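You operate a simulated robot arm through the tools that you are given. There is no shell and no other tool.

You are at the controls of a simulated robot arm. One attempt, no reset.

JOB
Put things in order on the top of the belt bench. At the end: the white marker from the top of the belt bench stands where the orange pad on the bench stood; the grey pad stands where the white marker stood; the orange pad on the bench stands on top of the reel of blue wire; the black rolled mat stands on top of the brown carton (marked "WIRE"); whatever was shut is shut again. Leave all else as you found it, and nothing knocked over.

It is judged by the outcome, as a careful person would: the job done as asked, and still so three seconds after it is handed in. It fails if anything else is knocked over, pushed out of place, dropped, spilled or broken.

ROBOT AND FRAMES
A 6-joint arm with a two-finger parallel gripper, fixed in place. Base frame: the origin is at the foot of the arm, x ahead of it, y to its left, z up; the work surface is at about z = 860. Lengths are in mm, angles in degrees, forces in N, time in s.
With the tool pointing down near the work surface it reaches from about 360 to 760 mm from the base axis. Its first joint turns from -66.0 to 66.0 degrees. Payload 2.45 kg.
The TCP is the grasp point between the finger pads, 24 mm short of the fingertips. In the tool frame z runs along the fingers and y along their closing line. Largest opening 68 mm; finger width 17, thickness 10; the body of the gripper, 40 by 70 mm, starts 41 mm behind the TCP.
Orientation is that of the tool frame in the base frame, as a unit quaternion [x, y, z, w]. With the fingers straight down and closing along the base's y, the tool's x points along the base's -x, its y along +y and its z along -z.

CONTROLS
- The arm moves only by the tool step_arm. Its argument "plan" is text: rows parted by semicolons, each of 7 numbers parted by spaces: the shift along the tool's x, y, z in mm, then the turn, a rotation vector about the tool's x, y, z in degrees, then the opening, from 0 (shut) to 1 (fully open). In form: x y z ax ay az hand; .... A call has 1 to 20 rows; each row is the pose to reach, as a shift and turn from the pose commanded when the call began, along the tool's axes at that moment. Rows are played at 5 a second. More than 50 mm and 8.6 degrees between two rows, or a gripper value outside its range, and nothing of the call is played. A pose out of reach is approached as far as the arm can. The call stops where the force on the tool passes 40 N (or 10 N more than at its start, if that is more) or the arm is blocked; 0.2 s more then pass. Each finger travels about 108 mm/s and halts on what it meets, pressing with about 23 N; the grip force reading is that of the motor and also rises with nothing between the fingers. The clock runs only during rows and for 0.2 s after the last one: add rows that repeat a pose to give the fingers time. It gives the time, the measured TCP pose, the force on the tool (base axes), the opening and the grip force at its end, in the units of the frame above (readings bear some noise), with the torque about the TCP (base axes, N m) and any sound that the robot's microphone picked up.
- Cameras (640 x 400 px; columns grow to the right, rows downward): "scene" is fixed at [153.1, 416.2, 1457.8]; the picture's right is [-0.81, -0.58, 0.00], its down [-0.39, 0.55, -0.74] and it looks along [0.43, -0.60, -0.67] (base axes); focal length 272 px, centre (320, 200). "wrist" rides on the gripper at [84, 11, -75] in the tool frame; the picture's right is [-0.13, 0.99, 0.00], its down [-0.60, -0.08, -0.79] and it looks along [-0.79, -0.10, 0.61] (tool axes); focal length 251 px, centre (320, 200). There is no depth. A picture from a camera that has moved, and an enlarged one, comes with that camera's place and axes in the base frame and with its lens. The place of the scene camera against the robot may be out by one fixed shift of up to 12 mm in any direction.
- get_image(camera): a new picture of that camera. No time passes.
- close_up(camera, box): a new picture of the part [left, top, right, bottom] of that camera's present view, enlarged. No time passes.
- sign_off(): hands the job in; it is judged then, once.

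Places have to be worked out from the pictures, the camera data and where the tool is seen. Open the gripper and draw the arm clear of the work before you hand the job in, unless the task says otherwise.

The tools are called after "Request:" as name(argument=value, ...) on one line, values as JSON. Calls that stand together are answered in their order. step_arm: Moves the arm, as the interface text tells. Its arguments: {"type":"object","properties":{"plan":{"type":"string"}},"required":["plan"]} The other tools are called the same way: get_image (camera) takes a picture; close_up (camera, box) takes an enlarged picture of a part of a camera's view; sign_off () hands the job in.

At the start:

```text
clock: 0.0
tcp_pos: [386.9, -200.1, 1202.6]
orientation: [0.001, 1.0, 0.0, 0.0]
force: [-0.5, 0.6, -0.6]
wrist_torque: [0.0, 0.03, 0.03]
finger_gap: 67.9
grasp_force: 0.1
```

scene: 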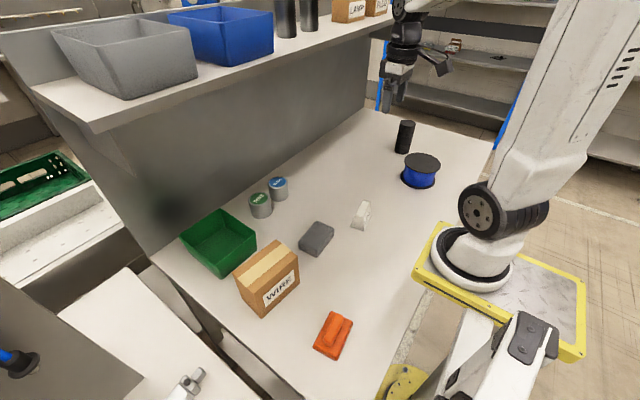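
wrist: 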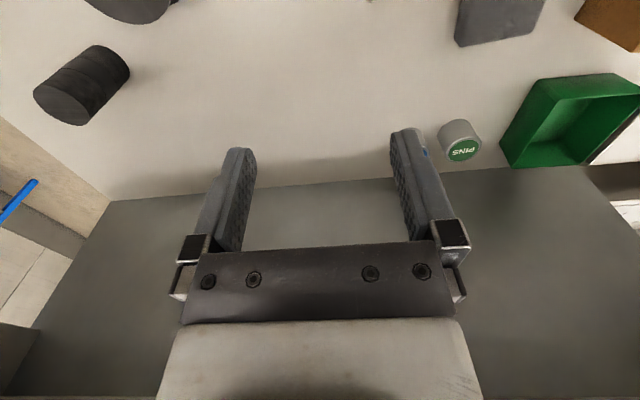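

I'll begin by looking more closely at the bench in the scene view to identify every object.

Request:
close_up(camera="scene", box=[160, 160, 400, 370])

Request:
close_up(camera="scene", box=[320, 90, 500, 250])

Request:
get_image(camera="wrist")

```text
1.90 times, centred on (280, 265) of scene
camera zoom: at [153.1, 416.2, 1457.8], right [-0.81, -0.58, 0.0], down [-0.39, 0.55, -0.74], along [0.43, -0.6, -0.67], focal length 518 px, centre (396, 76)
```

zoom: 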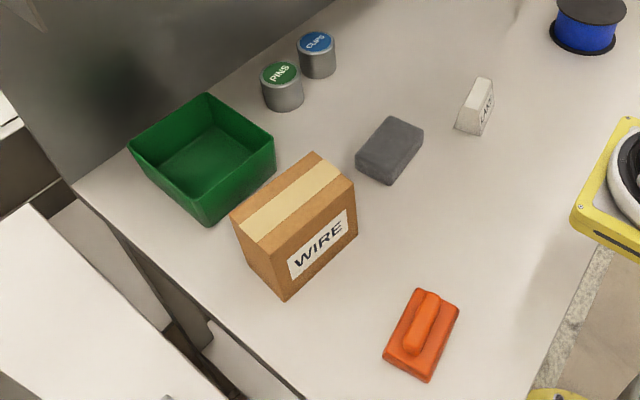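

```text
2.50 times, centred on (410, 170) of scene
camera zoom: at [153.1, 416.2, 1457.8], right [-0.81, -0.58, 0.0], down [-0.39, 0.55, -0.74], along [0.43, -0.6, -0.67], focal length 680 px, centre (95, 275)
```

zoom: 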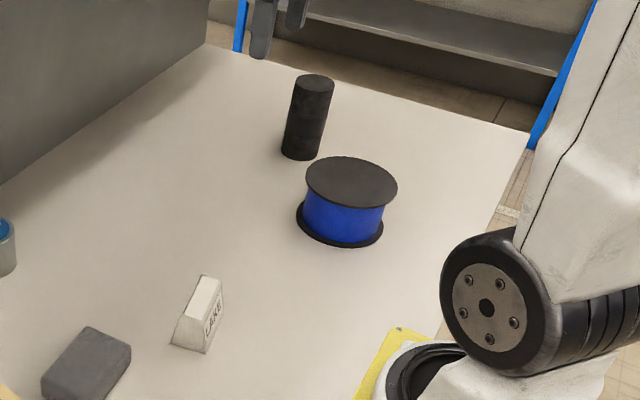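

```text
taken
camera wrist: at [302.5, -190.3, 1277.6], right [0.13, 0.99, 0.0], down [0.6, -0.08, 0.79], along [0.79, -0.1, -0.61], focal length 251 px, centre (320, 200)
```

wrist: 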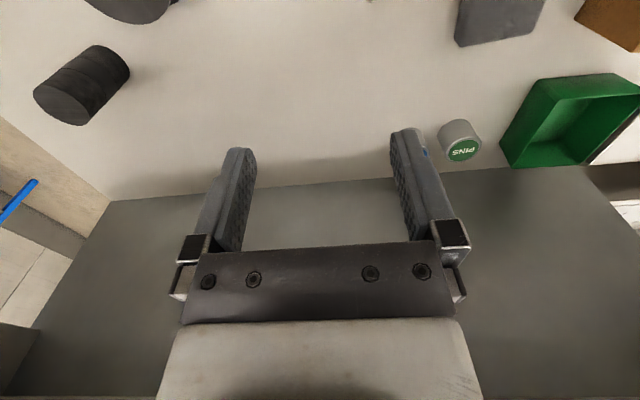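

The bench shows the orange pad near (265, 212), white marker near (375, -104), grey pad near (445, 27), reel near (317, -415), mat near (442, -562) and WIRE carton near (441, 212). I'll move above the marker first and look with the wrist camera to refine positions.

Request:
step_arm(plan="2 16 32 0 0 0 1; 4 32 64 0 0 0 1; 6 48 96 0 0 0 1; 8 64 128 0 0 0 1; 10 80 160 0 0 0 1; 12 96 190 0 0 0 1; 12 96 190 0 0 0 1")

Request:
get_image(camera="wrist")

Request:
get_image(camera="scene")

```text
clock: 1.6
tcp_pos: [373.5, -104.1, 1013.1]
orientation: [0.0, 1.0, 0.0, 0.0]
force: [-0.1, 0.9, -1.2]
wrist_torque: [-0.02, 0.01, 0.0]
finger_gap: 67.9
grasp_force: 0.1
```

```text
taken
camera wrist: at [289.3, -93.4, 1087.8], right [0.13, 0.99, 0.0], down [0.6, -0.08, 0.79], along [0.79, -0.1, -0.61], focal length 251 px, centre (320, 200)
```

wrist: 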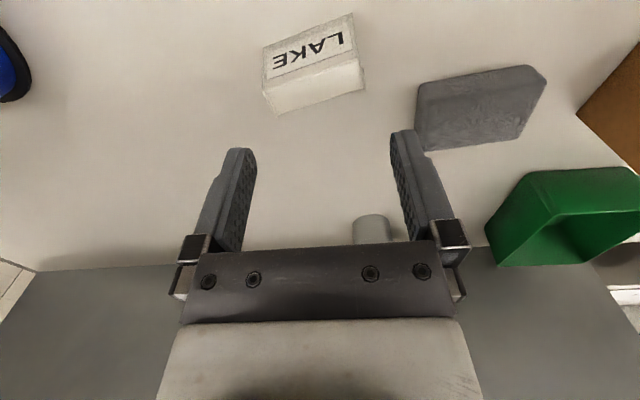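

```text
taken
```

scene: 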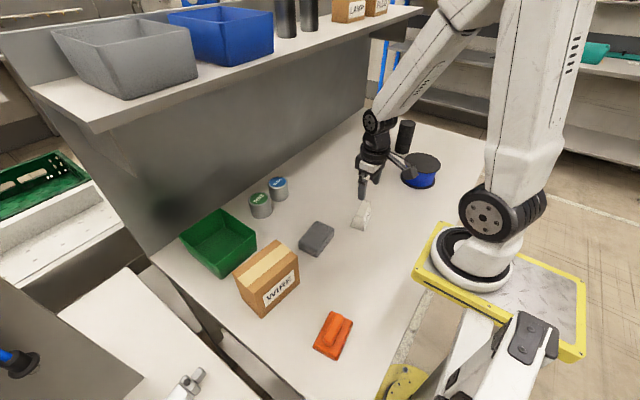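

The wrist camera shows the marker reads "LAKE", with its sloped text face. I'll zoom in for its corners.

Request:
close_up(camera="wrist", box=[240, 0, 400, 120])

Request:
close_up(camera="scene", box=[320, 140, 400, 250])

Request:
close_up(camera="scene", box=[295, 295, 375, 375])

```text
3.33 times, centred on (320, 60) of wrist
camera zoom: at [289.3, -93.4, 1087.8], right [0.13, 0.99, 0.0], down [0.6, -0.08, 0.79], along [0.79, -0.1, -0.61], focal length 838 px, centre (320, 667)
```

zoom: 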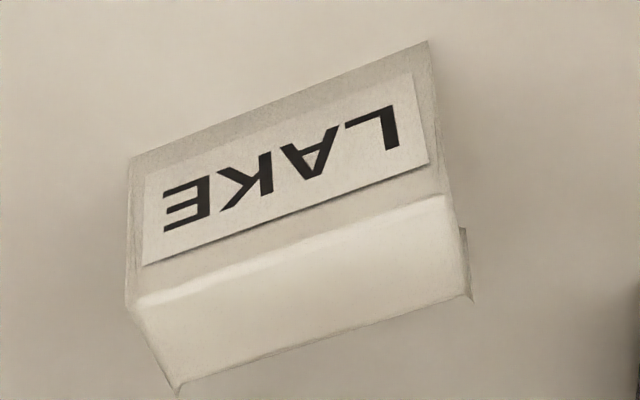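

```text
3.64 times, centred on (360, 195) of scene
camera zoom: at [153.1, 416.2, 1457.8], right [-0.81, -0.58, 0.0], down [-0.39, 0.55, -0.74], along [0.43, -0.6, -0.67], focal length 989 px, centre (174, 218)
```

zoom: 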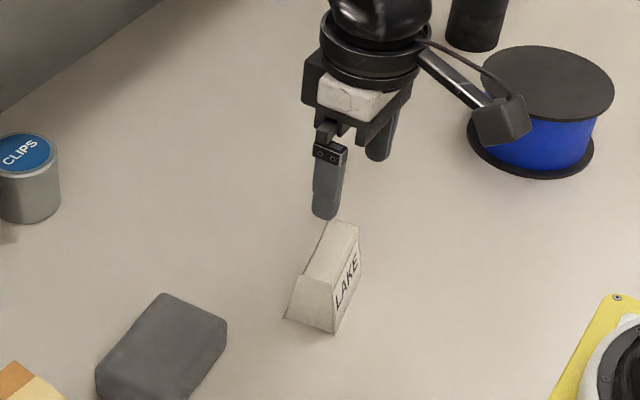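

```text
5.00 times, centred on (335, 335) of scene
camera zoom: at [153.1, 416.2, 1457.8], right [-0.81, -0.58, 0.0], down [-0.39, 0.55, -0.74], along [0.43, -0.6, -0.67], focal length 1360 px, centre (245, -475)
```

zoom: 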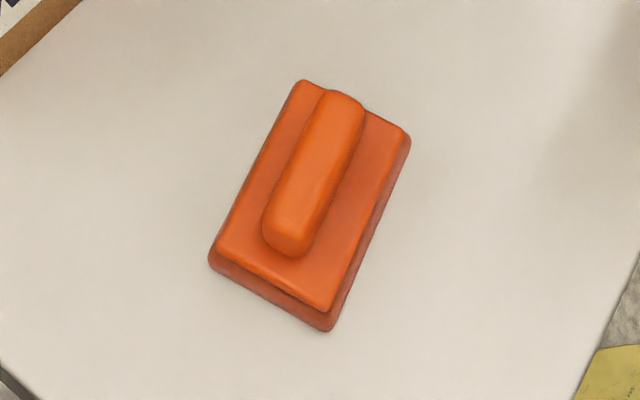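

Request:
close_up(camera="scene", box=[345, 195, 377, 235])

Request:
close_up(camera="scene", box=[290, 215, 340, 260])

```text
10.00 times, centred on (361, 215) of scene
camera zoom: at [153.1, 416.2, 1457.8], right [-0.81, -0.58, 0.0], down [-0.39, 0.55, -0.74], along [0.43, -0.6, -0.67], focal length 2720 px, centre (-90, 50)
```

zoom: 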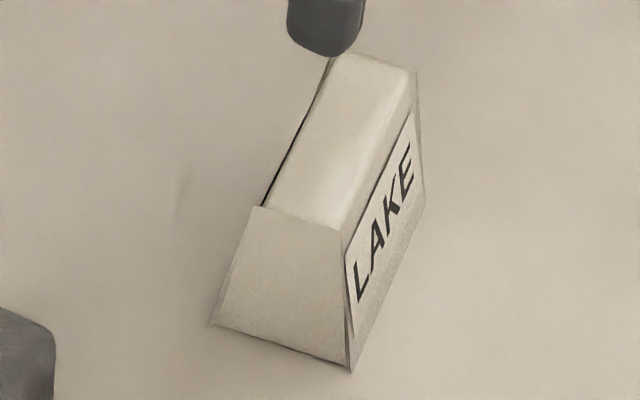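

```text
8.89 times, centred on (315, 238) of scene
camera zoom: at [153.1, 416.2, 1457.8], right [-0.81, -0.58, 0.0], down [-0.39, 0.55, -0.74], along [0.43, -0.6, -0.67], focal length 2418 px, centre (364, -133)
```

zoom: 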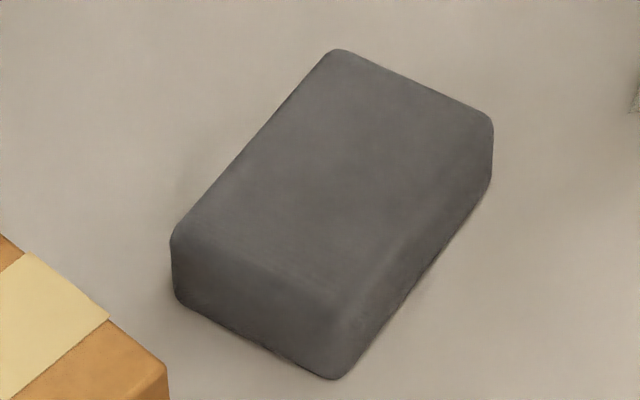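

Marker is centred near (384, -110): a trapezoid prism about 73 long, 43 wide at the base, with its short axis about 11° off base x. Now I'll go above the orange pad, turning the closing line to its short axis, and check whether the arm can reach it straight down.

Request:
step_arm(plan="9 27 -3 0 0 -8.2 1; 18 53 -6 0 0 -16.4 1; 26 80 -9 0 0 -24.6 1; 35 107 -12 0 0 -32.8 1; 44 133 -15 0 0 -41 1; 53 160 -18 0 0 -49.2 1; 62 187 -18 0 0 -57.4 1; 70 213 -18 0 0 -65.6 1; 79 240 -15 0 0 -73.8 1; 88 267 -10 0 0 -82 1; 97 293 -5 0 0 -90.2 1; 105 320 0 0 0 -98 1; 105 320 0 0 0 -98 1")

Request:
get_image(camera="wrist")

Request:
get_image(camera="scene")

```text
clock: 4.4
tcp_pos: [270.4, 216.2, 1012.1]
orientation: [0.755, -0.656, 0.0, 0.0]
force: [-0.3, 1.2, 0.3]
wrist_torque: [0.02, -0.01, -0.01]
finger_gap: 67.8
grasp_force: 0.1
out of reach, approached as far as the arm can: row 4, 5, 6, 7, 8, 9
```

```text
taken
camera wrist: at [270.7, 130.5, 1087.3], right [-1.0, -0.01, 0.0], down [-0.01, 0.61, 0.79], along [-0.01, 0.79, -0.61], focal length 251 px, centre (320, 200)
```

wrist: 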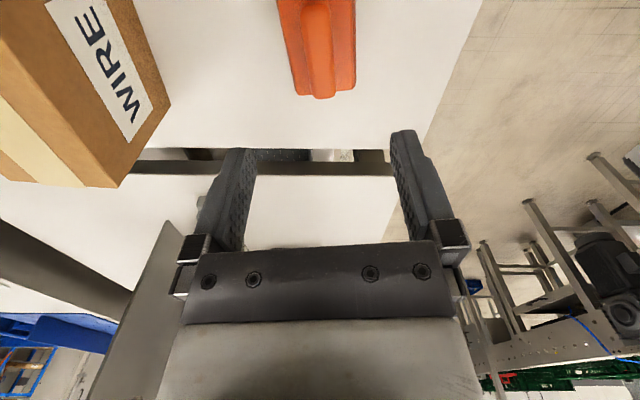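

```text
taken
```

scene: 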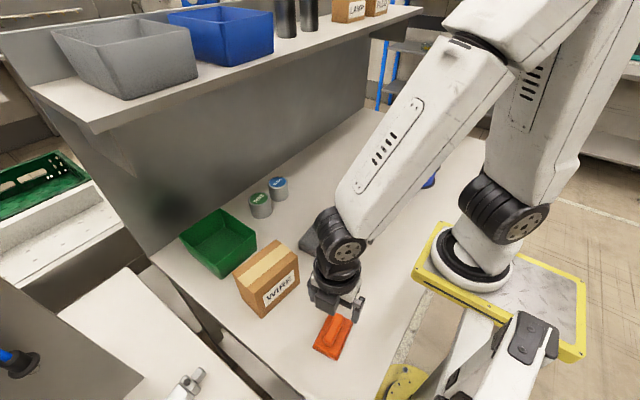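

The arm reached (270, 216) at z≈1012 pointing down, so radius ~346 is reachable at this height. I'll zoom on the orange pad in both views to fix its centre.

Request:
close_up(camera="wrist", box=[230, 0, 390, 110])

Request:
close_up(camera="scene", box=[300, 290, 380, 370])

```text
3.64 times, centred on (310, 55) of wrist
camera zoom: at [270.7, 130.5, 1087.3], right [-1.0, -0.01, 0.0], down [-0.01, 0.61, 0.79], along [-0.01, 0.79, -0.61], focal length 914 px, centre (356, 727)
```

zoom: 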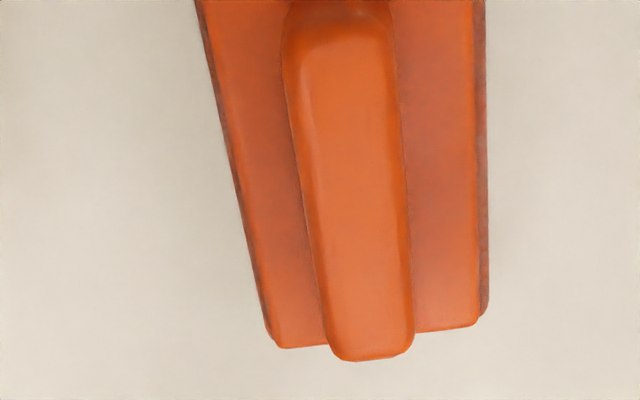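

```text
5.00 times, centred on (340, 330) of scene
camera zoom: at [153.1, 416.3, 1457.8], right [-0.81, -0.58, 0.0], down [-0.39, 0.55, -0.74], along [0.43, -0.6, -0.67], focal length 1360 px, centre (220, -450)
```

zoom: 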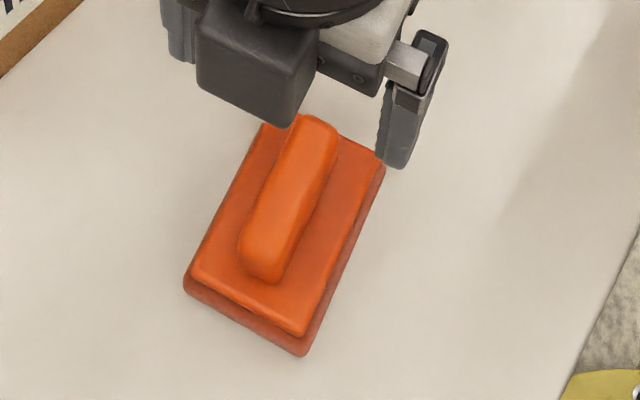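

Orange pad is about 56 × 82 mm, centred near (269.4, 213.4), long axis ~7° off y, with a bar handle (about 18 wide) on top. I'll align over it and descend partway to check that the low pose is reachable.

Request:
step_arm(plan="1.3 0.7 15 0 0 0.4 1; 2.6 1.4 30 0 0 0.8 1; 2.6 1.4 46 0 0 0.8 1; 2.6 1.4 62 0 0 0.8 1; 2.6 1.4 62 0 0 0.8 1")

Request:
get_image(camera="wrist")

Request:
close_up(camera="scene", box=[300, 290, 380, 370])

```text
clock: 5.6
tcp_pos: [268.2, 212.0, 950.2]
orientation: [0.75, -0.662, -0.001, -0.001]
force: [0.2, 1.1, 0.7]
wrist_torque: [-0.01, 0.01, 0.01]
finger_gap: 68.2
grasp_force: 0.0
```

```text
taken
camera wrist: at [268.2, 127.1, 1025.4], right [-1.0, 0.0, 0.0], down [0.0, 0.61, 0.79], along [0.0, 0.79, -0.61], focal length 251 px, centre (320, 200)
```

wrist: 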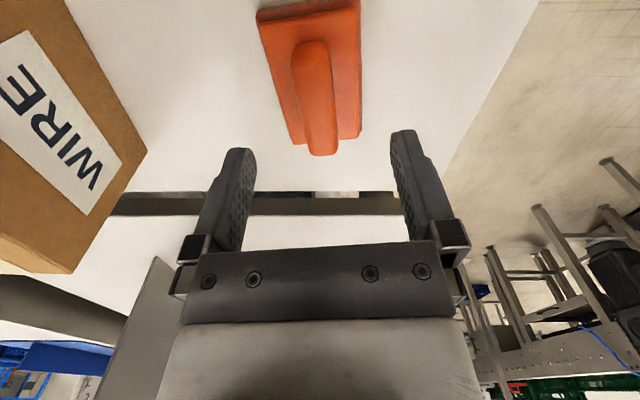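

```text
5.00 times, centred on (340, 330) of scene
camera zoom: at [153.1, 416.2, 1457.8], right [-0.81, -0.58, 0.0], down [-0.39, 0.55, -0.74], along [0.43, -0.6, -0.67], focal length 1360 px, centre (220, -450)
```

zoom: 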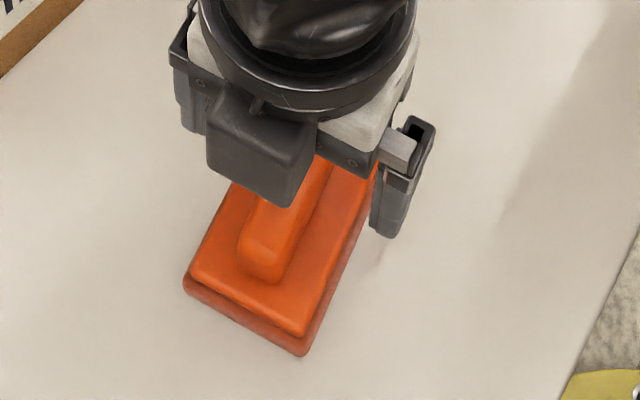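

The arm tracked that pose fine. Now the whole pad is visible in the wrist view; zooming to refine its centre and heights.

Request:
close_up(camera="wrist", box=[230, 0, 390, 160])

```text
2.50 times, centred on (310, 80) of wrist
camera zoom: at [268.2, 127.1, 1025.4], right [-1.0, 0.0, 0.0], down [0.0, 0.61, 0.79], along [0.0, 0.79, -0.61], focal length 629 px, centre (345, 500)
```

zoom: 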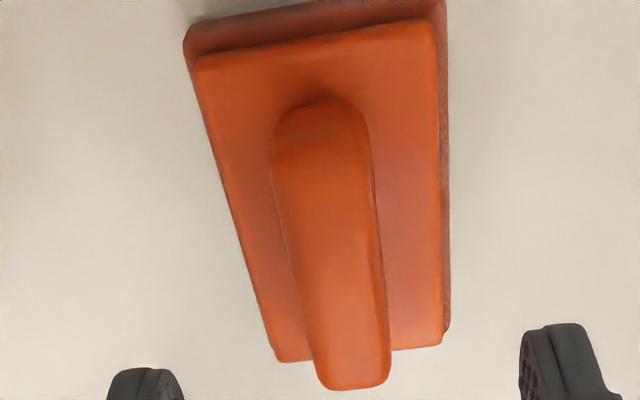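

Pad centre refined to about (269.5, 214.5), plate top ~13 mm and bar top ~41 mm above the bench. I'll shift slightly and descend so the fingertips straddle the bar just above the plate.

Request:
step_arm(plan="-1.2 -0.8 5 0 0 0 1; -2.3 -1.6 10 0 0 0 1; -2.3 -1.6 22 0 0 0 1; -2.3 -1.6 34 0 0 0 1; -2.3 -1.6 46 0 0 0 1; -2.3 -1.6 46 0 0 0 1")

Request:
get_image(camera="wrist")

Request:
close_up(camera="scene", box=[300, 290, 380, 370])

```text
clock: 7.0
tcp_pos: [269.3, 214.9, 904.3]
orientation: [0.75, -0.661, 0.0, 0.0]
force: [0.3, 0.8, -0.3]
wrist_torque: [-0.02, -0.01, 0.0]
finger_gap: 67.9
grasp_force: 0.0
```

```text
taken
camera wrist: at [269.2, 130.1, 979.4], right [-1.0, 0.0, 0.0], down [0.0, 0.61, 0.79], along [0.0, 0.79, -0.61], focal length 251 px, centre (320, 200)
```

wrist: 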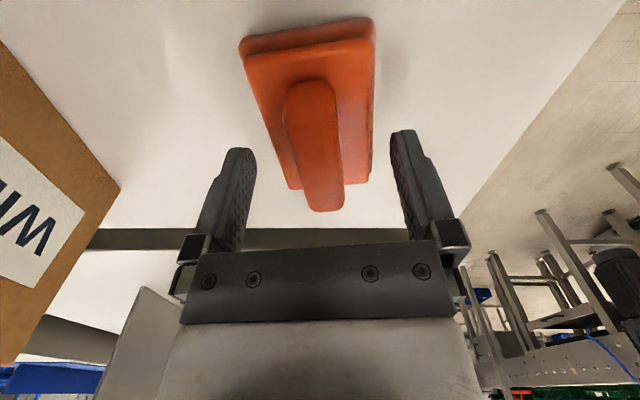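

```text
5.00 times, centred on (340, 330) of scene
camera zoom: at [153.1, 416.2, 1457.8], right [-0.81, -0.58, 0.0], down [-0.39, 0.55, -0.74], along [0.43, -0.6, -0.67], focal length 1360 px, centre (220, -450)
```

zoom: 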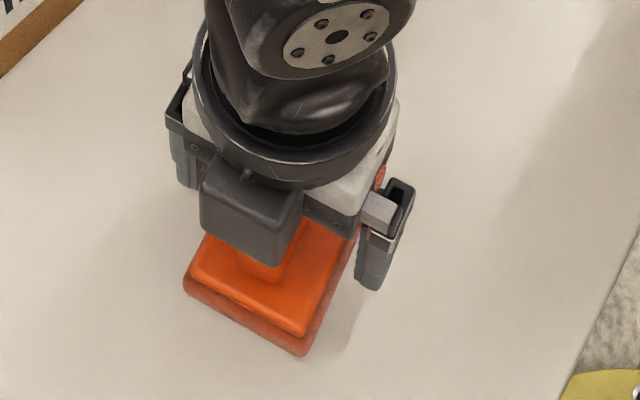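

Fingers straddle the bar with no contact force. Closing the gripper on the bar now.

Request:
step_arm(plan="0 0 0 0 0 0 0.5; 0 0 0 0 0 0 0.3; 0 0 0 0 0 0 0; 0 0 0 0 0 0 0; 0 0 0 0 0 0 0")

Request:
close_up(camera="wrist", box=[180, 0, 460, 260])

```text
clock: 8.2
tcp_pos: [269.1, 214.8, 904.8]
orientation: [0.75, -0.662, -0.001, 0.0]
force: [0.3, 0.8, 0.3]
wrist_torque: [0.01, 0.03, 0.0]
finger_gap: 19.3
grasp_force: 23.5
```

```text
1.54 times, centred on (320, 130) of wrist
camera zoom: at [269.1, 130.0, 979.6], right [-1.0, 0.0, 0.0], down [0.0, 0.61, 0.79], along [0.0, 0.79, -0.61], focal length 387 px, centre (320, 308)
```

zoom: 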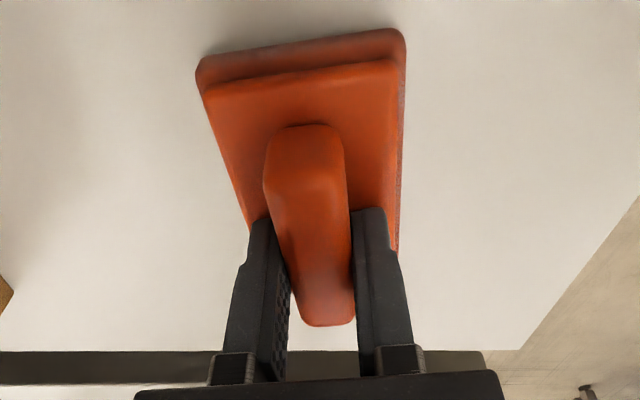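

Gripped at 19.3 mm with 23 N. Lifting straight up gently and checking the hold.

Request:
step_arm(plan="0 0 -4 0 0 0 0; 0 0 -10 0 0 0 0; 0 0 -20 0 0 0 0; 0 0 -35 0 0 0 0; 0 0 -50 0 0 0 0; 0 0 -70 0 0 0 0; 0 0 -90 0 0 0 0; 0 0 -110 0 0 0 0; 0 0 -110 0 0 0 0")

Request:
get_image(camera="wrist")

Request:
get_image(camera="scene")

```text
clock: 10.2
tcp_pos: [269.5, 215.2, 1014.5]
orientation: [0.75, -0.662, 0.001, 0.0]
force: [0.0, 0.1, 0.0]
wrist_torque: [0.01, 0.0, -0.02]
finger_gap: 19.2
grasp_force: 22.5
```

```text
taken
camera wrist: at [268.9, 129.9, 1089.8], right [-1.0, 0.0, 0.0], down [0.0, 0.61, 0.79], along [0.0, 0.79, -0.61], focal length 251 px, centre (320, 200)
```

wrist: 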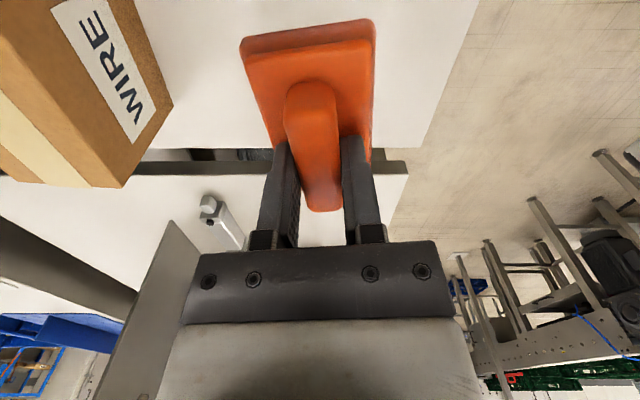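

```text
taken
```

scene: 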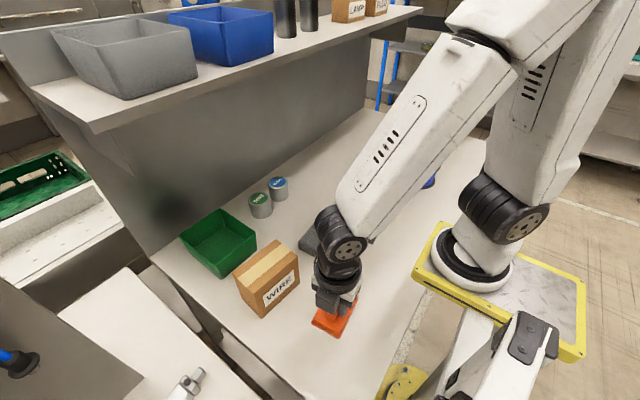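

The pad is securely held. I'll swing it round at radius ~420 and z≈1085 (clear of the carton), turning the tool back to face forward, stopping short of the reel.

Request:
step_arm(plan="0.4 -18.1 -20.5 0 0 6.9 0; 22 -46.1 -40.5 0 0 13.9 0; 53.6 -74.9 -60.5 0 0 20.8 0; 90.7 -95.8 -70.5 0 0 27.8 0; 130.7 -112.8 -70.5 0 0 34.7 0; 173.4 -120.7 -70.5 0 0 41.7 0; 217.3 -124 -70.5 0 0 48.6 0; 261.8 -122.7 -70.5 0 0 55.5 0; 306.4 -116.6 -70.5 0 0 62.5 0; 348.6 -101 -70.5 0 0 69.4 0; 389 -81.2 -70.5 0 0 76.4 0; 427.1 -57.2 -70.5 0 0 83.3 0; 462.5 -29.4 -70.5 0 0 90.3 0; 494.8 2 -70.5 0 0 97.2 0; 494.8 2 -70.5 0 0 97.2 0")

Request:
get_image(camera="wrist")

Request:
get_image(camera="scene")

```text
clock: 13.4
tcp_pos: [328.1, -277.0, 1084.1]
orientation: [0.002, 1.0, 0.0, 0.001]
force: [-0.1, 0.1, -0.7]
wrist_torque: [0.0, 0.0, 0.01]
finger_gap: 19.4
grasp_force: 23.0
```

```text
taken
camera wrist: at [244.3, -266.5, 1159.6], right [0.13, 0.99, 0.0], down [0.6, -0.08, 0.79], along [0.79, -0.1, -0.61], focal length 251 px, centre (320, 200)
```

wrist: 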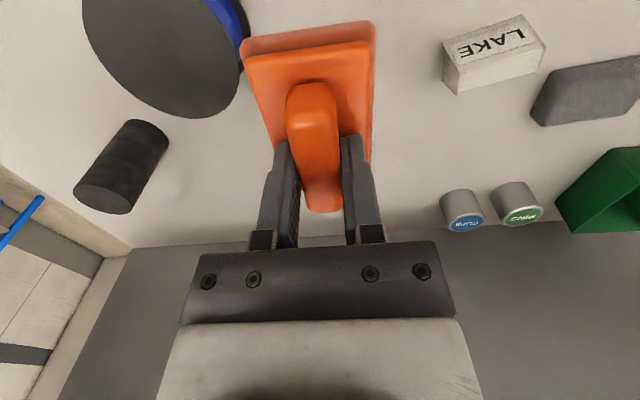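

```text
taken
```

scene: 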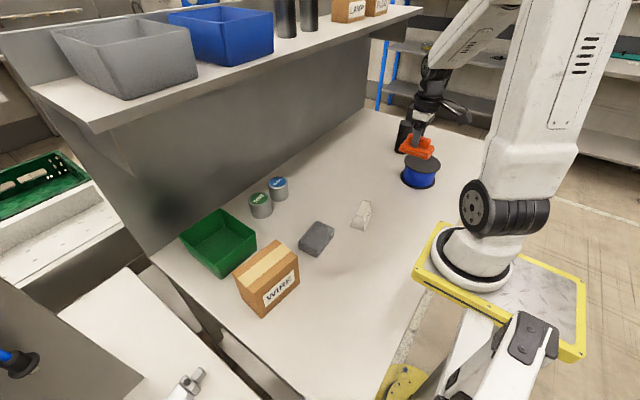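

The reel is partly cut off at the top-left of the wrist view. I'll back up in x to see its whole top disc.

Request:
step_arm(plan="22 0 0 0 0 0 0; 44 0 0 0 0 0 0; 66 0 0 0 0 0 0; 66 0 0 0 0 0 0")

Request:
get_image(camera="wrist")

Request:
close_up(camera="wrist", box=[110, 20, 290, 200])

```text
clock: 14.4
tcp_pos: [263.6, -277.6, 1085.7]
orientation: [0.0, 1.0, -0.001, 0.0]
force: [0.0, -0.2, -0.1]
wrist_torque: [0.02, 0.01, -0.02]
finger_gap: 19.2
grasp_force: 23.4
```

```text
taken
camera wrist: at [179.1, -265.9, 1160.4], right [0.13, 0.99, 0.0], down [0.6, -0.08, 0.79], along [0.79, -0.1, -0.61], focal length 251 px, centre (320, 200)
```

wrist: 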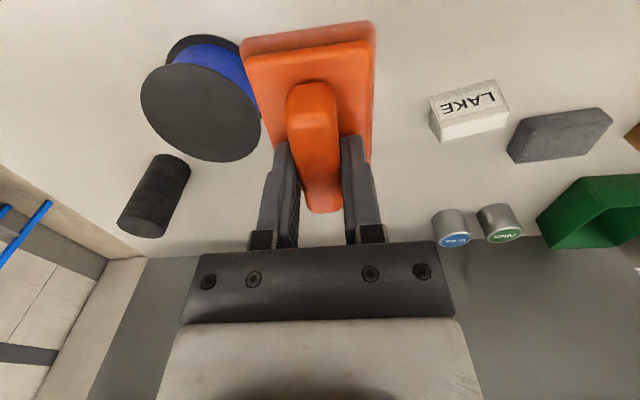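

```text
2.22 times, centred on (200, 110) of wrist
camera zoom: at [179.1, -265.9, 1160.4], right [0.13, 0.99, 0.0], down [0.6, -0.08, 0.79], along [0.79, -0.1, -0.61], focal length 559 px, centre (587, 400)
```

zoom: 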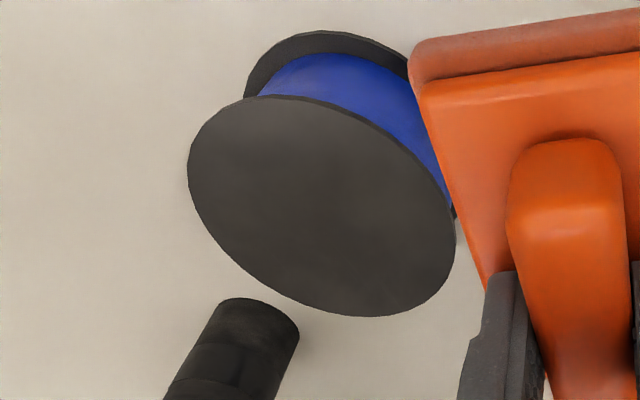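

Fitting the rim gives the reel top disc centred at about (326, -411), radius ~61, top near z≈928. I'll move the pad over it and descend to just above.

Request:
step_arm(plan="-15.5 -33.4 0 0 0 0 0; -31 -66.8 0 0 0 0 0; -46.5 -100.2 0 0 0 0 0; -62 -133.5 0 0 0 0 0; -62 -133.5 25 0 0 0 0; -62 -133.5 50 0 0 0 0; -62 -133.5 75 0 0 0 0; -62 -133.5 95 0 0 0 0; -62 -133.5 95 0 0 0 0")

Request:
get_image(camera="wrist")

Request:
close_up(camera="scene", box=[370, 90, 470, 210])

```text
clock: 16.4
tcp_pos: [327.6, -409.9, 990.3]
orientation: [0.0, 1.0, 0.0, 0.0]
force: [-0.2, -0.2, 0.6]
wrist_torque: [0.04, 0.02, -0.01]
finger_gap: 19.3
grasp_force: 23.0
```

```text
taken
camera wrist: at [242.3, -399.5, 1065.5], right [0.13, 0.99, 0.0], down [0.6, -0.08, 0.79], along [0.79, -0.1, -0.61], focal length 251 px, centre (320, 200)
```

wrist: 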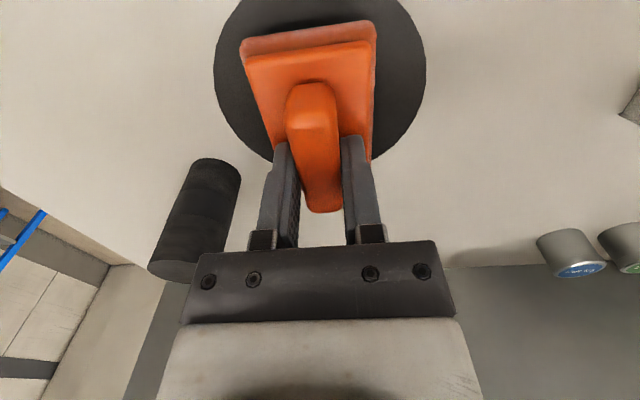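

```text
3.33 times, centred on (420, 150) of scene
camera zoom: at [153.1, 416.2, 1457.8], right [-0.81, -0.58, 0.0], down [-0.39, 0.55, -0.74], along [0.43, -0.6, -0.67], focal length 907 px, centre (-13, 367)
```

zoom: 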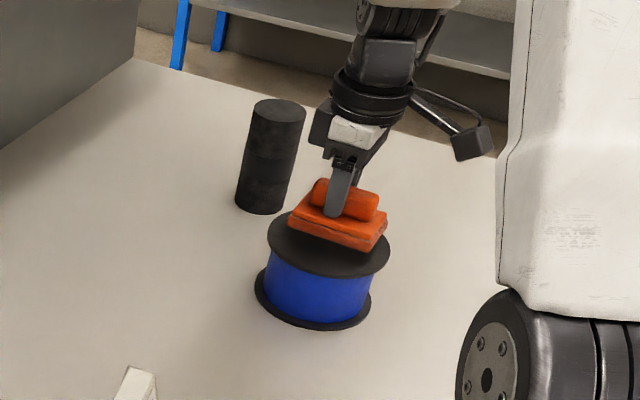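

Pad is centred over the disc. I'll ease down to just above expected contact and then feel for it in small steps.

Request:
step_arm(plan="1 0 4 0 0 0 0; 1 0 8 0 0 0 0; 1 0 11 0 0 0 0; 1 0 13 0 0 0 0; 1 0 14 0 0 0 0; 1 0 14 0 0 0 0")

Request:
close_up(camera="scene", box=[395, 130, 445, 200])

```text
clock: 17.8
tcp_pos: [324.8, -410.6, 976.8]
orientation: [0.0, 1.0, 0.0, 0.0]
force: [-0.5, 0.6, -0.1]
wrist_torque: [0.02, -0.02, 0.0]
finger_gap: 19.1
grasp_force: 23.4
```

```text
5.71 times, centred on (420, 165) of scene
camera zoom: at [153.1, 416.2, 1457.8], right [-0.81, -0.58, 0.0], down [-0.39, 0.55, -0.74], along [0.43, -0.6, -0.67], focal length 1554 px, centre (-251, 400)
```

zoom: 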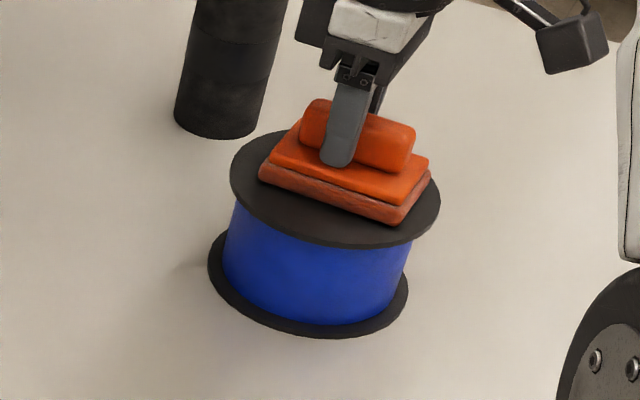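

No contact yet and the pad looks just above the disc. Continuing down in 1 mm steps.

Request:
step_arm(plan="0 0 1 0 0 0 0; 0 0 2 0 0 0 0; 0 0 3 0 0 0 0; 0 0 3 0 0 0 0")

```text
clock: 18.8
tcp_pos: [326.3, -410.1, 975.0]
orientation: [0.0, 1.0, 0.0, 0.001]
force: [-2.7, 4.4, 18.2]
wrist_torque: [0.14, 0.3, -0.02]
finger_gap: 19.2
grasp_force: 23.1
```

Contact at 18 N: the pad is seated on the disc. I'll relieve 1.5 mm, open the fingers, and retreat straight up.

Request:
step_arm(plan="0 0 -1.5 0 0 0 0; 0 0 -1.5 0 0 0 0; 0 0 -1.5 0 0 0 0.4; 0 0 -1.5 0 0 0 0.6; 0 0 -1.5 0 0 0 0.7; 0 0 -1.5 0 0 0 0.7")

Request:
close_up(camera="wrist", box=[180, 0, 460, 260])

Request:
close_up(camera="scene", box=[395, 130, 445, 200])

```text
clock: 20.2
tcp_pos: [324.4, -410.6, 972.5]
orientation: [0.0, 1.0, 0.001, 0.0]
force: [0.0, -0.7, 0.2]
wrist_torque: [-0.01, -0.01, 0.01]
finger_gap: 47.5
grasp_force: 0.1
```

```text
1.54 times, centred on (320, 130) of wrist
camera zoom: at [240.8, -399.2, 1049.0], right [0.13, 0.99, 0.0], down [0.6, -0.08, 0.79], along [0.79, -0.1, -0.61], focal length 387 px, centre (320, 308)
```

zoom: 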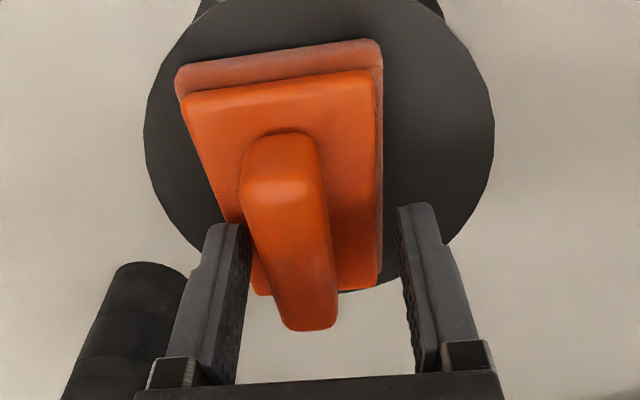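

```text
5.71 times, centred on (420, 165) of scene
camera zoom: at [153.1, 416.2, 1457.8], right [-0.81, -0.58, 0.0], down [-0.39, 0.55, -0.74], along [0.43, -0.6, -0.67], focal length 1554 px, centre (-251, 400)
```

zoom: 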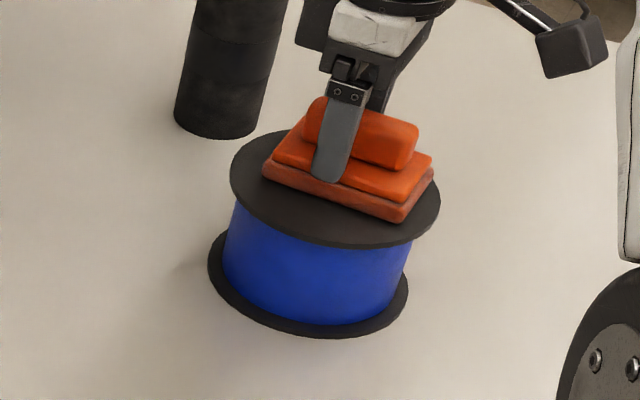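

The orange pad is released and resting on the reel, well inside the disc rim. I'll lift straight up, then travel to the marker while turning the tool so the fingers close across its short axis.

Request:
step_arm(plan="0 0 -15 0 0 0 0.7; 0 0 -40 0 0 0 0.8; 0 0 -70 0 0 0 1; -4.6 23 -90 0 0 -7.8 1; -9.2 46 -90 0 0 -15.6 1; -13.8 69 -90 0 0 -23.4 1; -18.4 92 -90 0 0 -31.2 1; -23 115 -90 0 0 -39 1; -27.6 138 -90 0 0 -46.8 1; -32 161 -85 0 0 -54.6 1; -36.6 185 -75 0 0 -62.3 1; -41.2 208 -65 0 0 -70 1; -45.8 231 -55 0 0 -77.7 1; -50.4 254 -45 0 0 -85.4 1; -55 277 -35 0 0 -93.2 1; -59.5 300.5 -27.5 0 0 -101 1; -59.5 300.5 -27.5 0 0 -101 1")

Request:
get_image(camera="wrist")

Request:
get_image(camera="scene")

```text
clock: 23.8
tcp_pos: [386.5, -108.0, 1001.8]
orientation: [0.772, -0.635, 0.0, 0.0]
force: [-0.8, 0.1, -0.1]
wrist_torque: [0.03, 0.04, -0.03]
finger_gap: 68.1
grasp_force: 0.1
```

```text
taken
camera wrist: at [390.2, -193.1, 1077.6], right [-1.0, -0.06, 0.0], down [-0.04, 0.61, 0.79], along [-0.05, 0.79, -0.61], focal length 251 px, centre (320, 200)
```

wrist: 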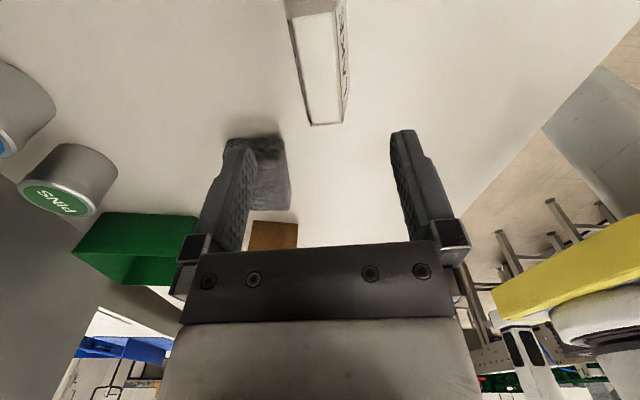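

```text
taken
```

scene: 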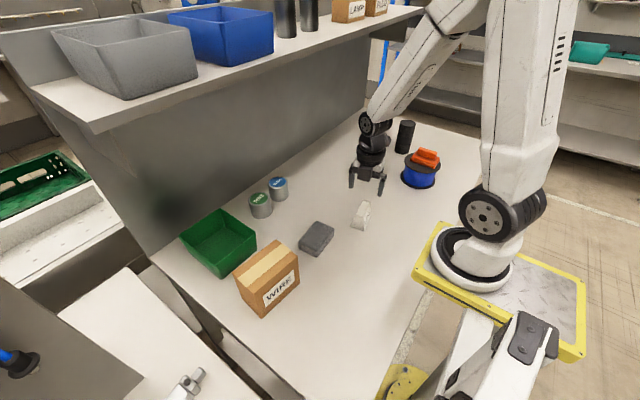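

Reached with no reach complaint. I'll descend to z≈955 so the whole marker comes into the wrist view.

Request:
step_arm(plan="0 0 15 0 0 0 1; 0 0 30 0 0 0 1; 0 0 45 0 0 0 1; 0 0 45 0 0 0 1")

Request:
get_image(camera="wrist")

Request:
close_up(camera="wrist", box=[240, 0, 400, 160])

```text
clock: 24.8
tcp_pos: [383.7, -109.3, 957.9]
orientation: [0.772, -0.636, 0.0, 0.0]
force: [0.1, 0.1, -0.5]
wrist_torque: [0.04, -0.01, 0.01]
finger_gap: 67.9
grasp_force: 0.2
```

```text
taken
camera wrist: at [389.5, -194.2, 1032.0], right [-1.0, -0.06, 0.0], down [-0.04, 0.61, 0.79], along [-0.05, 0.79, -0.61], focal length 251 px, centre (320, 200)
```

wrist: 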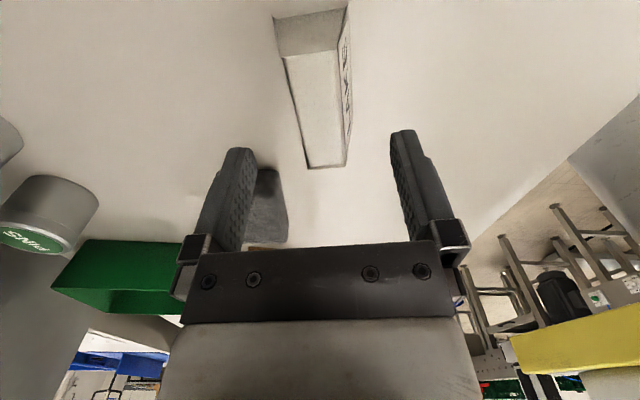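

```text
2.50 times, centred on (320, 80) of wrist
camera zoom: at [389.5, -194.2, 1032.0], right [-1.0, -0.06, 0.0], down [-0.04, 0.61, 0.79], along [-0.05, 0.79, -0.61], focal length 629 px, centre (320, 500)
```

zoom: 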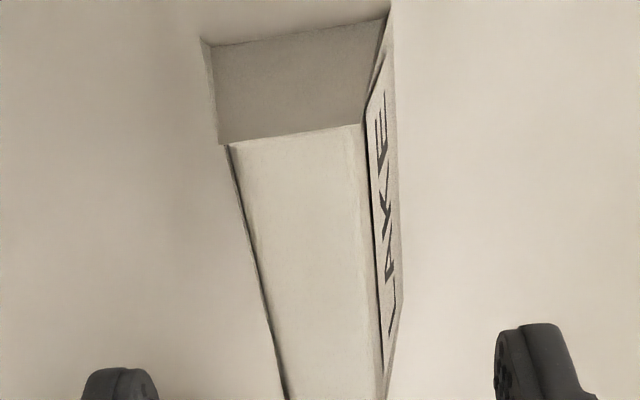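

Marker refined: centre about (384.2, -110.8), height ~53, top 25 wide, base 43 wide, already aligned with the fingers. I'll descend to grip it at about mid-height (tips ~16 mm above the bench).

Request:
step_arm(plan="1.1 0.3 12 0 0 0 1; 1.1 0.3 24 0 0 0 1; 1.1 0.3 36 0 0 0 1; 1.1 0.3 48 0 0 0 1; 1.1 0.3 57 0 0 0 1; 1.1 0.3 57 0 0 0 1")

Request:
get_image(camera="wrist")

Request:
close_up(camera="scene", box=[335, 170, 395, 240])

```text
clock: 26.2
tcp_pos: [384.1, -110.8, 899.7]
orientation: [0.772, -0.636, 0.001, 0.001]
force: [0.1, -0.8, 0.6]
wrist_torque: [0.0, 0.02, -0.01]
finger_gap: 67.7
grasp_force: 0.0
```

```text
taken
camera wrist: at [389.4, -195.5, 974.9], right [-1.0, -0.06, 0.0], down [-0.04, 0.61, 0.79], along [-0.05, 0.79, -0.61], focal length 251 px, centre (320, 200)
```

wrist: 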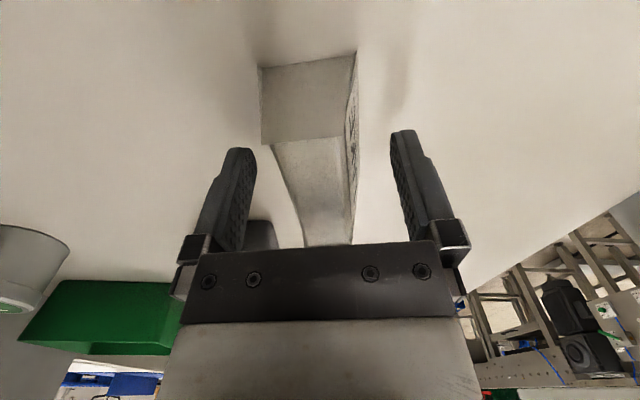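

```text
5.71 times, centred on (365, 205) of scene
camera zoom: at [153.1, 416.2, 1457.8], right [-0.81, -0.58, 0.0], down [-0.39, 0.55, -0.74], along [0.43, -0.6, -0.67], focal length 1554 px, centre (63, 171)
```

zoom: 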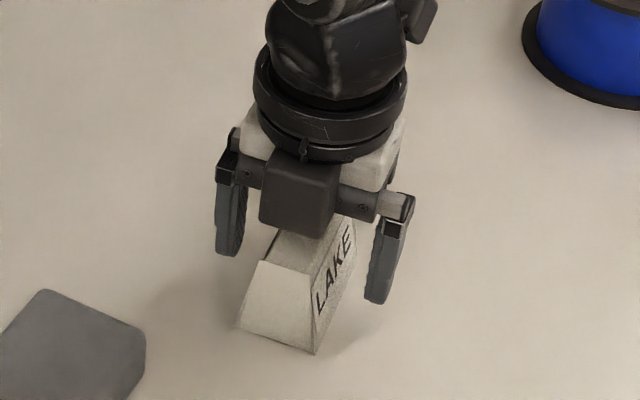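

Fingers straddle the marker symmetrically. Closing on it.

Request:
step_arm(plan="0 0 0 0 0 0 0.7; 0 0 0 0 0 0 0.55; 0 0 0 0 0 0 0.3; 0 0 0 0 0 0 0; 0 0 0 0 0 0 0; 0 0 0 0 0 0 0")

Request:
get_image(camera="wrist")

Request:
close_up(camera="scene", box=[335, 170, 395, 240])

```text
clock: 27.6
tcp_pos: [385.3, -109.7, 899.9]
orientation: [0.772, -0.636, -0.001, 0.0]
force: [-0.4, 0.5, 0.2]
wrist_torque: [0.01, 0.04, -0.02]
finger_gap: 35.9
grasp_force: 22.6
```

```text
taken
camera wrist: at [389.4, -195.5, 975.1], right [-1.0, -0.06, 0.0], down [-0.04, 0.61, 0.79], along [-0.05, 0.79, -0.61], focal length 251 px, centre (320, 200)
```

wrist: 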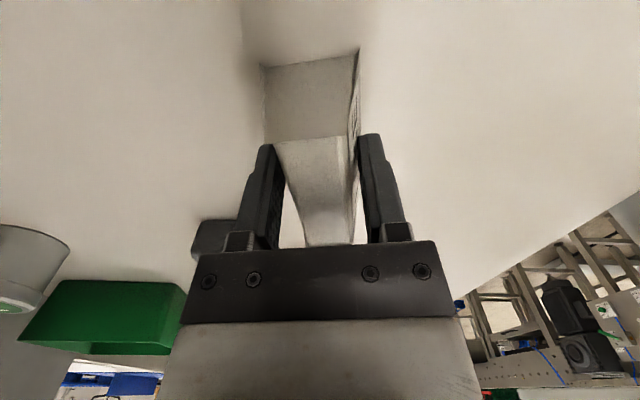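

```text
5.71 times, centred on (365, 205) of scene
camera zoom: at [153.1, 416.2, 1457.8], right [-0.81, -0.58, 0.0], down [-0.39, 0.55, -0.74], along [0.43, -0.6, -0.67], focal length 1554 px, centre (63, 171)
```

zoom: 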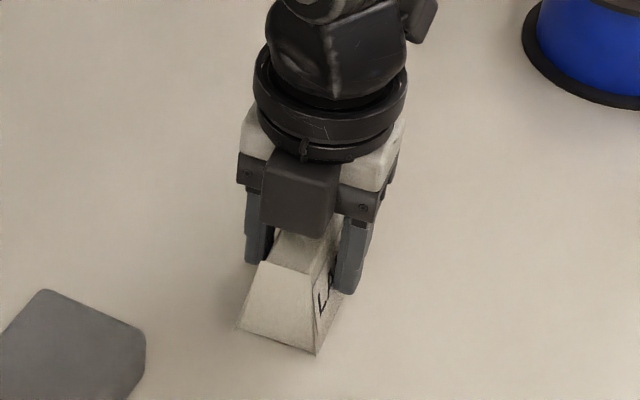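

Gap 35.9 mm at 22.6 N, consistent with the sloped sides. Lifting gently and checking that it doesn't slip.

Request:
step_arm(plan="0 0 -3 0 0 0 0; 0 0 -8 0 0 0 0; 0 0 -15 0 0 0 0; 0 0 -25 0 0 0 0; 0 0 -40 0 0 0 0; 0 0 -40 0 0 0 0")

Request:
get_image(camera="wrist")

Request:
close_up(camera="scene", box=[335, 170, 395, 240])

```text
clock: 29.0
tcp_pos: [384.8, -111.2, 939.7]
orientation: [0.771, -0.636, 0.0, 0.0]
force: [-0.6, -0.4, -0.2]
wrist_torque: [0.0, -0.05, -0.01]
finger_gap: 36.0
grasp_force: 22.9
```

```text
taken
camera wrist: at [389.4, -195.8, 1014.8], right [-1.0, -0.06, 0.0], down [-0.04, 0.61, 0.79], along [-0.05, 0.79, -0.61], focal length 251 px, centre (320, 200)
```

wrist: 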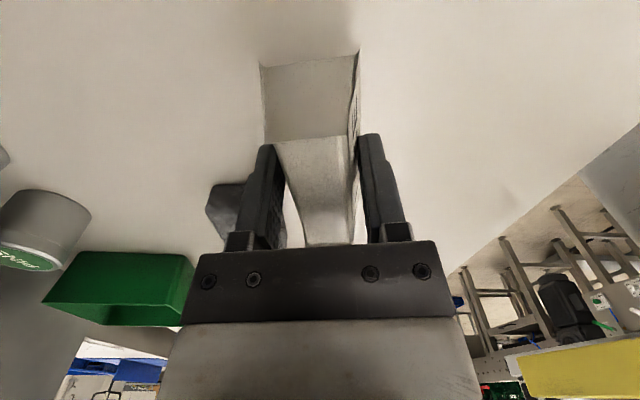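

```text
5.71 times, centred on (365, 205) of scene
camera zoom: at [153.1, 416.2, 1457.8], right [-0.81, -0.58, 0.0], down [-0.39, 0.55, -0.74], along [0.43, -0.6, -0.67], focal length 1554 px, centre (63, 171)
```

zoom: 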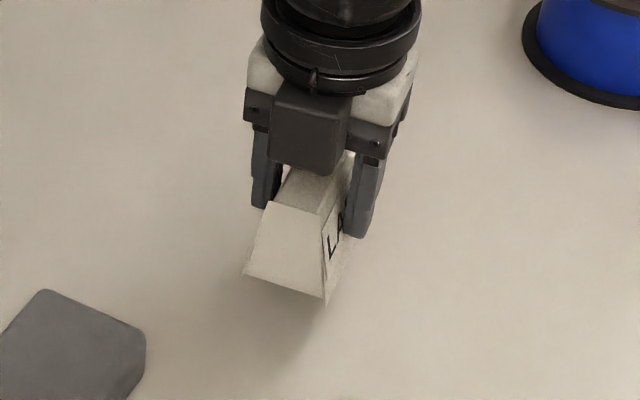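

Marker held level and steady. Carrying it along an arc at radius ~385, z≈1040, to the orange pad's old place at (269.5, 214.5), keeping its orientation.

Request:
step_arm(plan="-27.8 -7.4 -25 0 0 0 0; -61.6 -14.7 -55 0 0 0 0; -97.7 -24.6 -85 0 0 0 0; -134.6 -30.8 -100 0 0 0 0; -171.9 -31.7 -100 0 0 0 0; -208.9 -27.9 -100 0 0 0 0; -244.8 -18.6 -100 0 0 0 0; -278.4 -3.2 -100 0 0 0 0; -305.9 16 -95 0 0 0 0; -325.7 33.7 -80 0 0 0 0; -341.2 50.7 -60 0 0 0 0; -341.2 50.7 -60 0 0 0 0")

Request:
get_image(camera="scene")

Request:
get_image(camera="wrist")

```text
clock: 31.6
tcp_pos: [269.9, 214.5, 999.7]
orientation: [0.772, -0.636, 0.0, 0.0]
force: [-0.1, 0.2, -0.5]
wrist_torque: [0.04, -0.03, 0.0]
finger_gap: 35.6
grasp_force: 22.7
```

```text
taken
```

scene: 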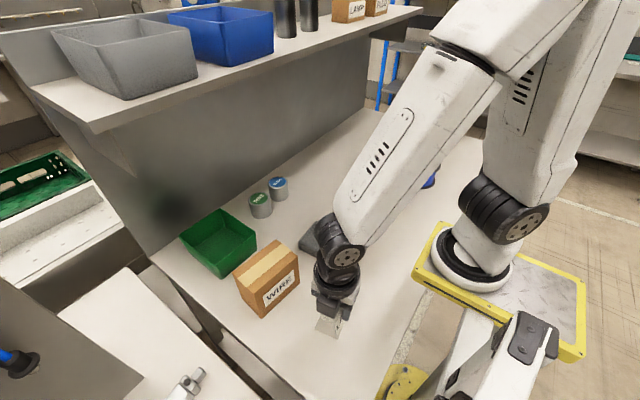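

```text
taken
camera wrist: at [275.6, 129.8, 1074.9], right [-1.0, -0.06, 0.0], down [-0.04, 0.61, 0.79], along [-0.05, 0.79, -0.61], focal length 251 px, centre (320, 200)
```

wrist: 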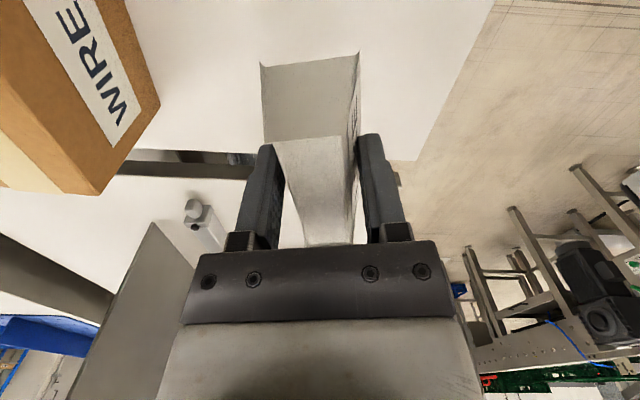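

Arrived over the spot with the marker unchanged in the grip. Lowering to just above contact height (grip TCP was z≈900 when the marker sat on the bench).

Request:
step_arm(plan="0 0 20 0 0 0 0; 0 0 40 0 0 0 0; 0 0 60 0 0 0 0; 0 0 75 0 0 0 0; 0 0 87 0 0 0 0; 0 0 95 0 0 0 0; 0 0 97.5 0 0 0 0; 0 0 97.5 0 0 0 0")

Request:
close_up(camera="scene", box=[300, 290, 380, 370])

```text
clock: 33.4
tcp_pos: [269.4, 213.3, 902.9]
orientation: [0.772, -0.636, 0.0, 0.0]
force: [-0.2, 0.7, -0.8]
wrist_torque: [-0.01, 0.0, -0.03]
finger_gap: 35.8
grasp_force: 22.8
```

```text
5.00 times, centred on (340, 330) of scene
camera zoom: at [153.1, 416.2, 1457.8], right [-0.81, -0.58, 0.0], down [-0.39, 0.55, -0.74], along [0.43, -0.6, -0.67], focal length 1360 px, centre (220, -450)
```

zoom: 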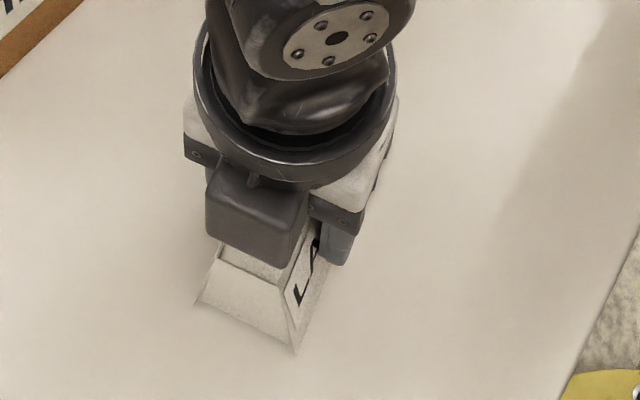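

No contact yet, about 2–3 mm to go. Easing down in sub-millimetre to millimetre steps.

Request:
step_arm(plan="0 0 0.8 0 0 0 0; 0 0 1.6 0 0 0 0; 0 0 2.4 0 0 0 0; 0 0 2.4 0 0 0 0")

```text
clock: 34.4
tcp_pos: [269.1, 213.4, 900.7]
orientation: [0.772, -0.636, 0.0, 0.0]
force: [-0.9, -3.0, 8.7]
wrist_torque: [-0.08, -0.16, -0.05]
finger_gap: 35.7
grasp_force: 22.9
```

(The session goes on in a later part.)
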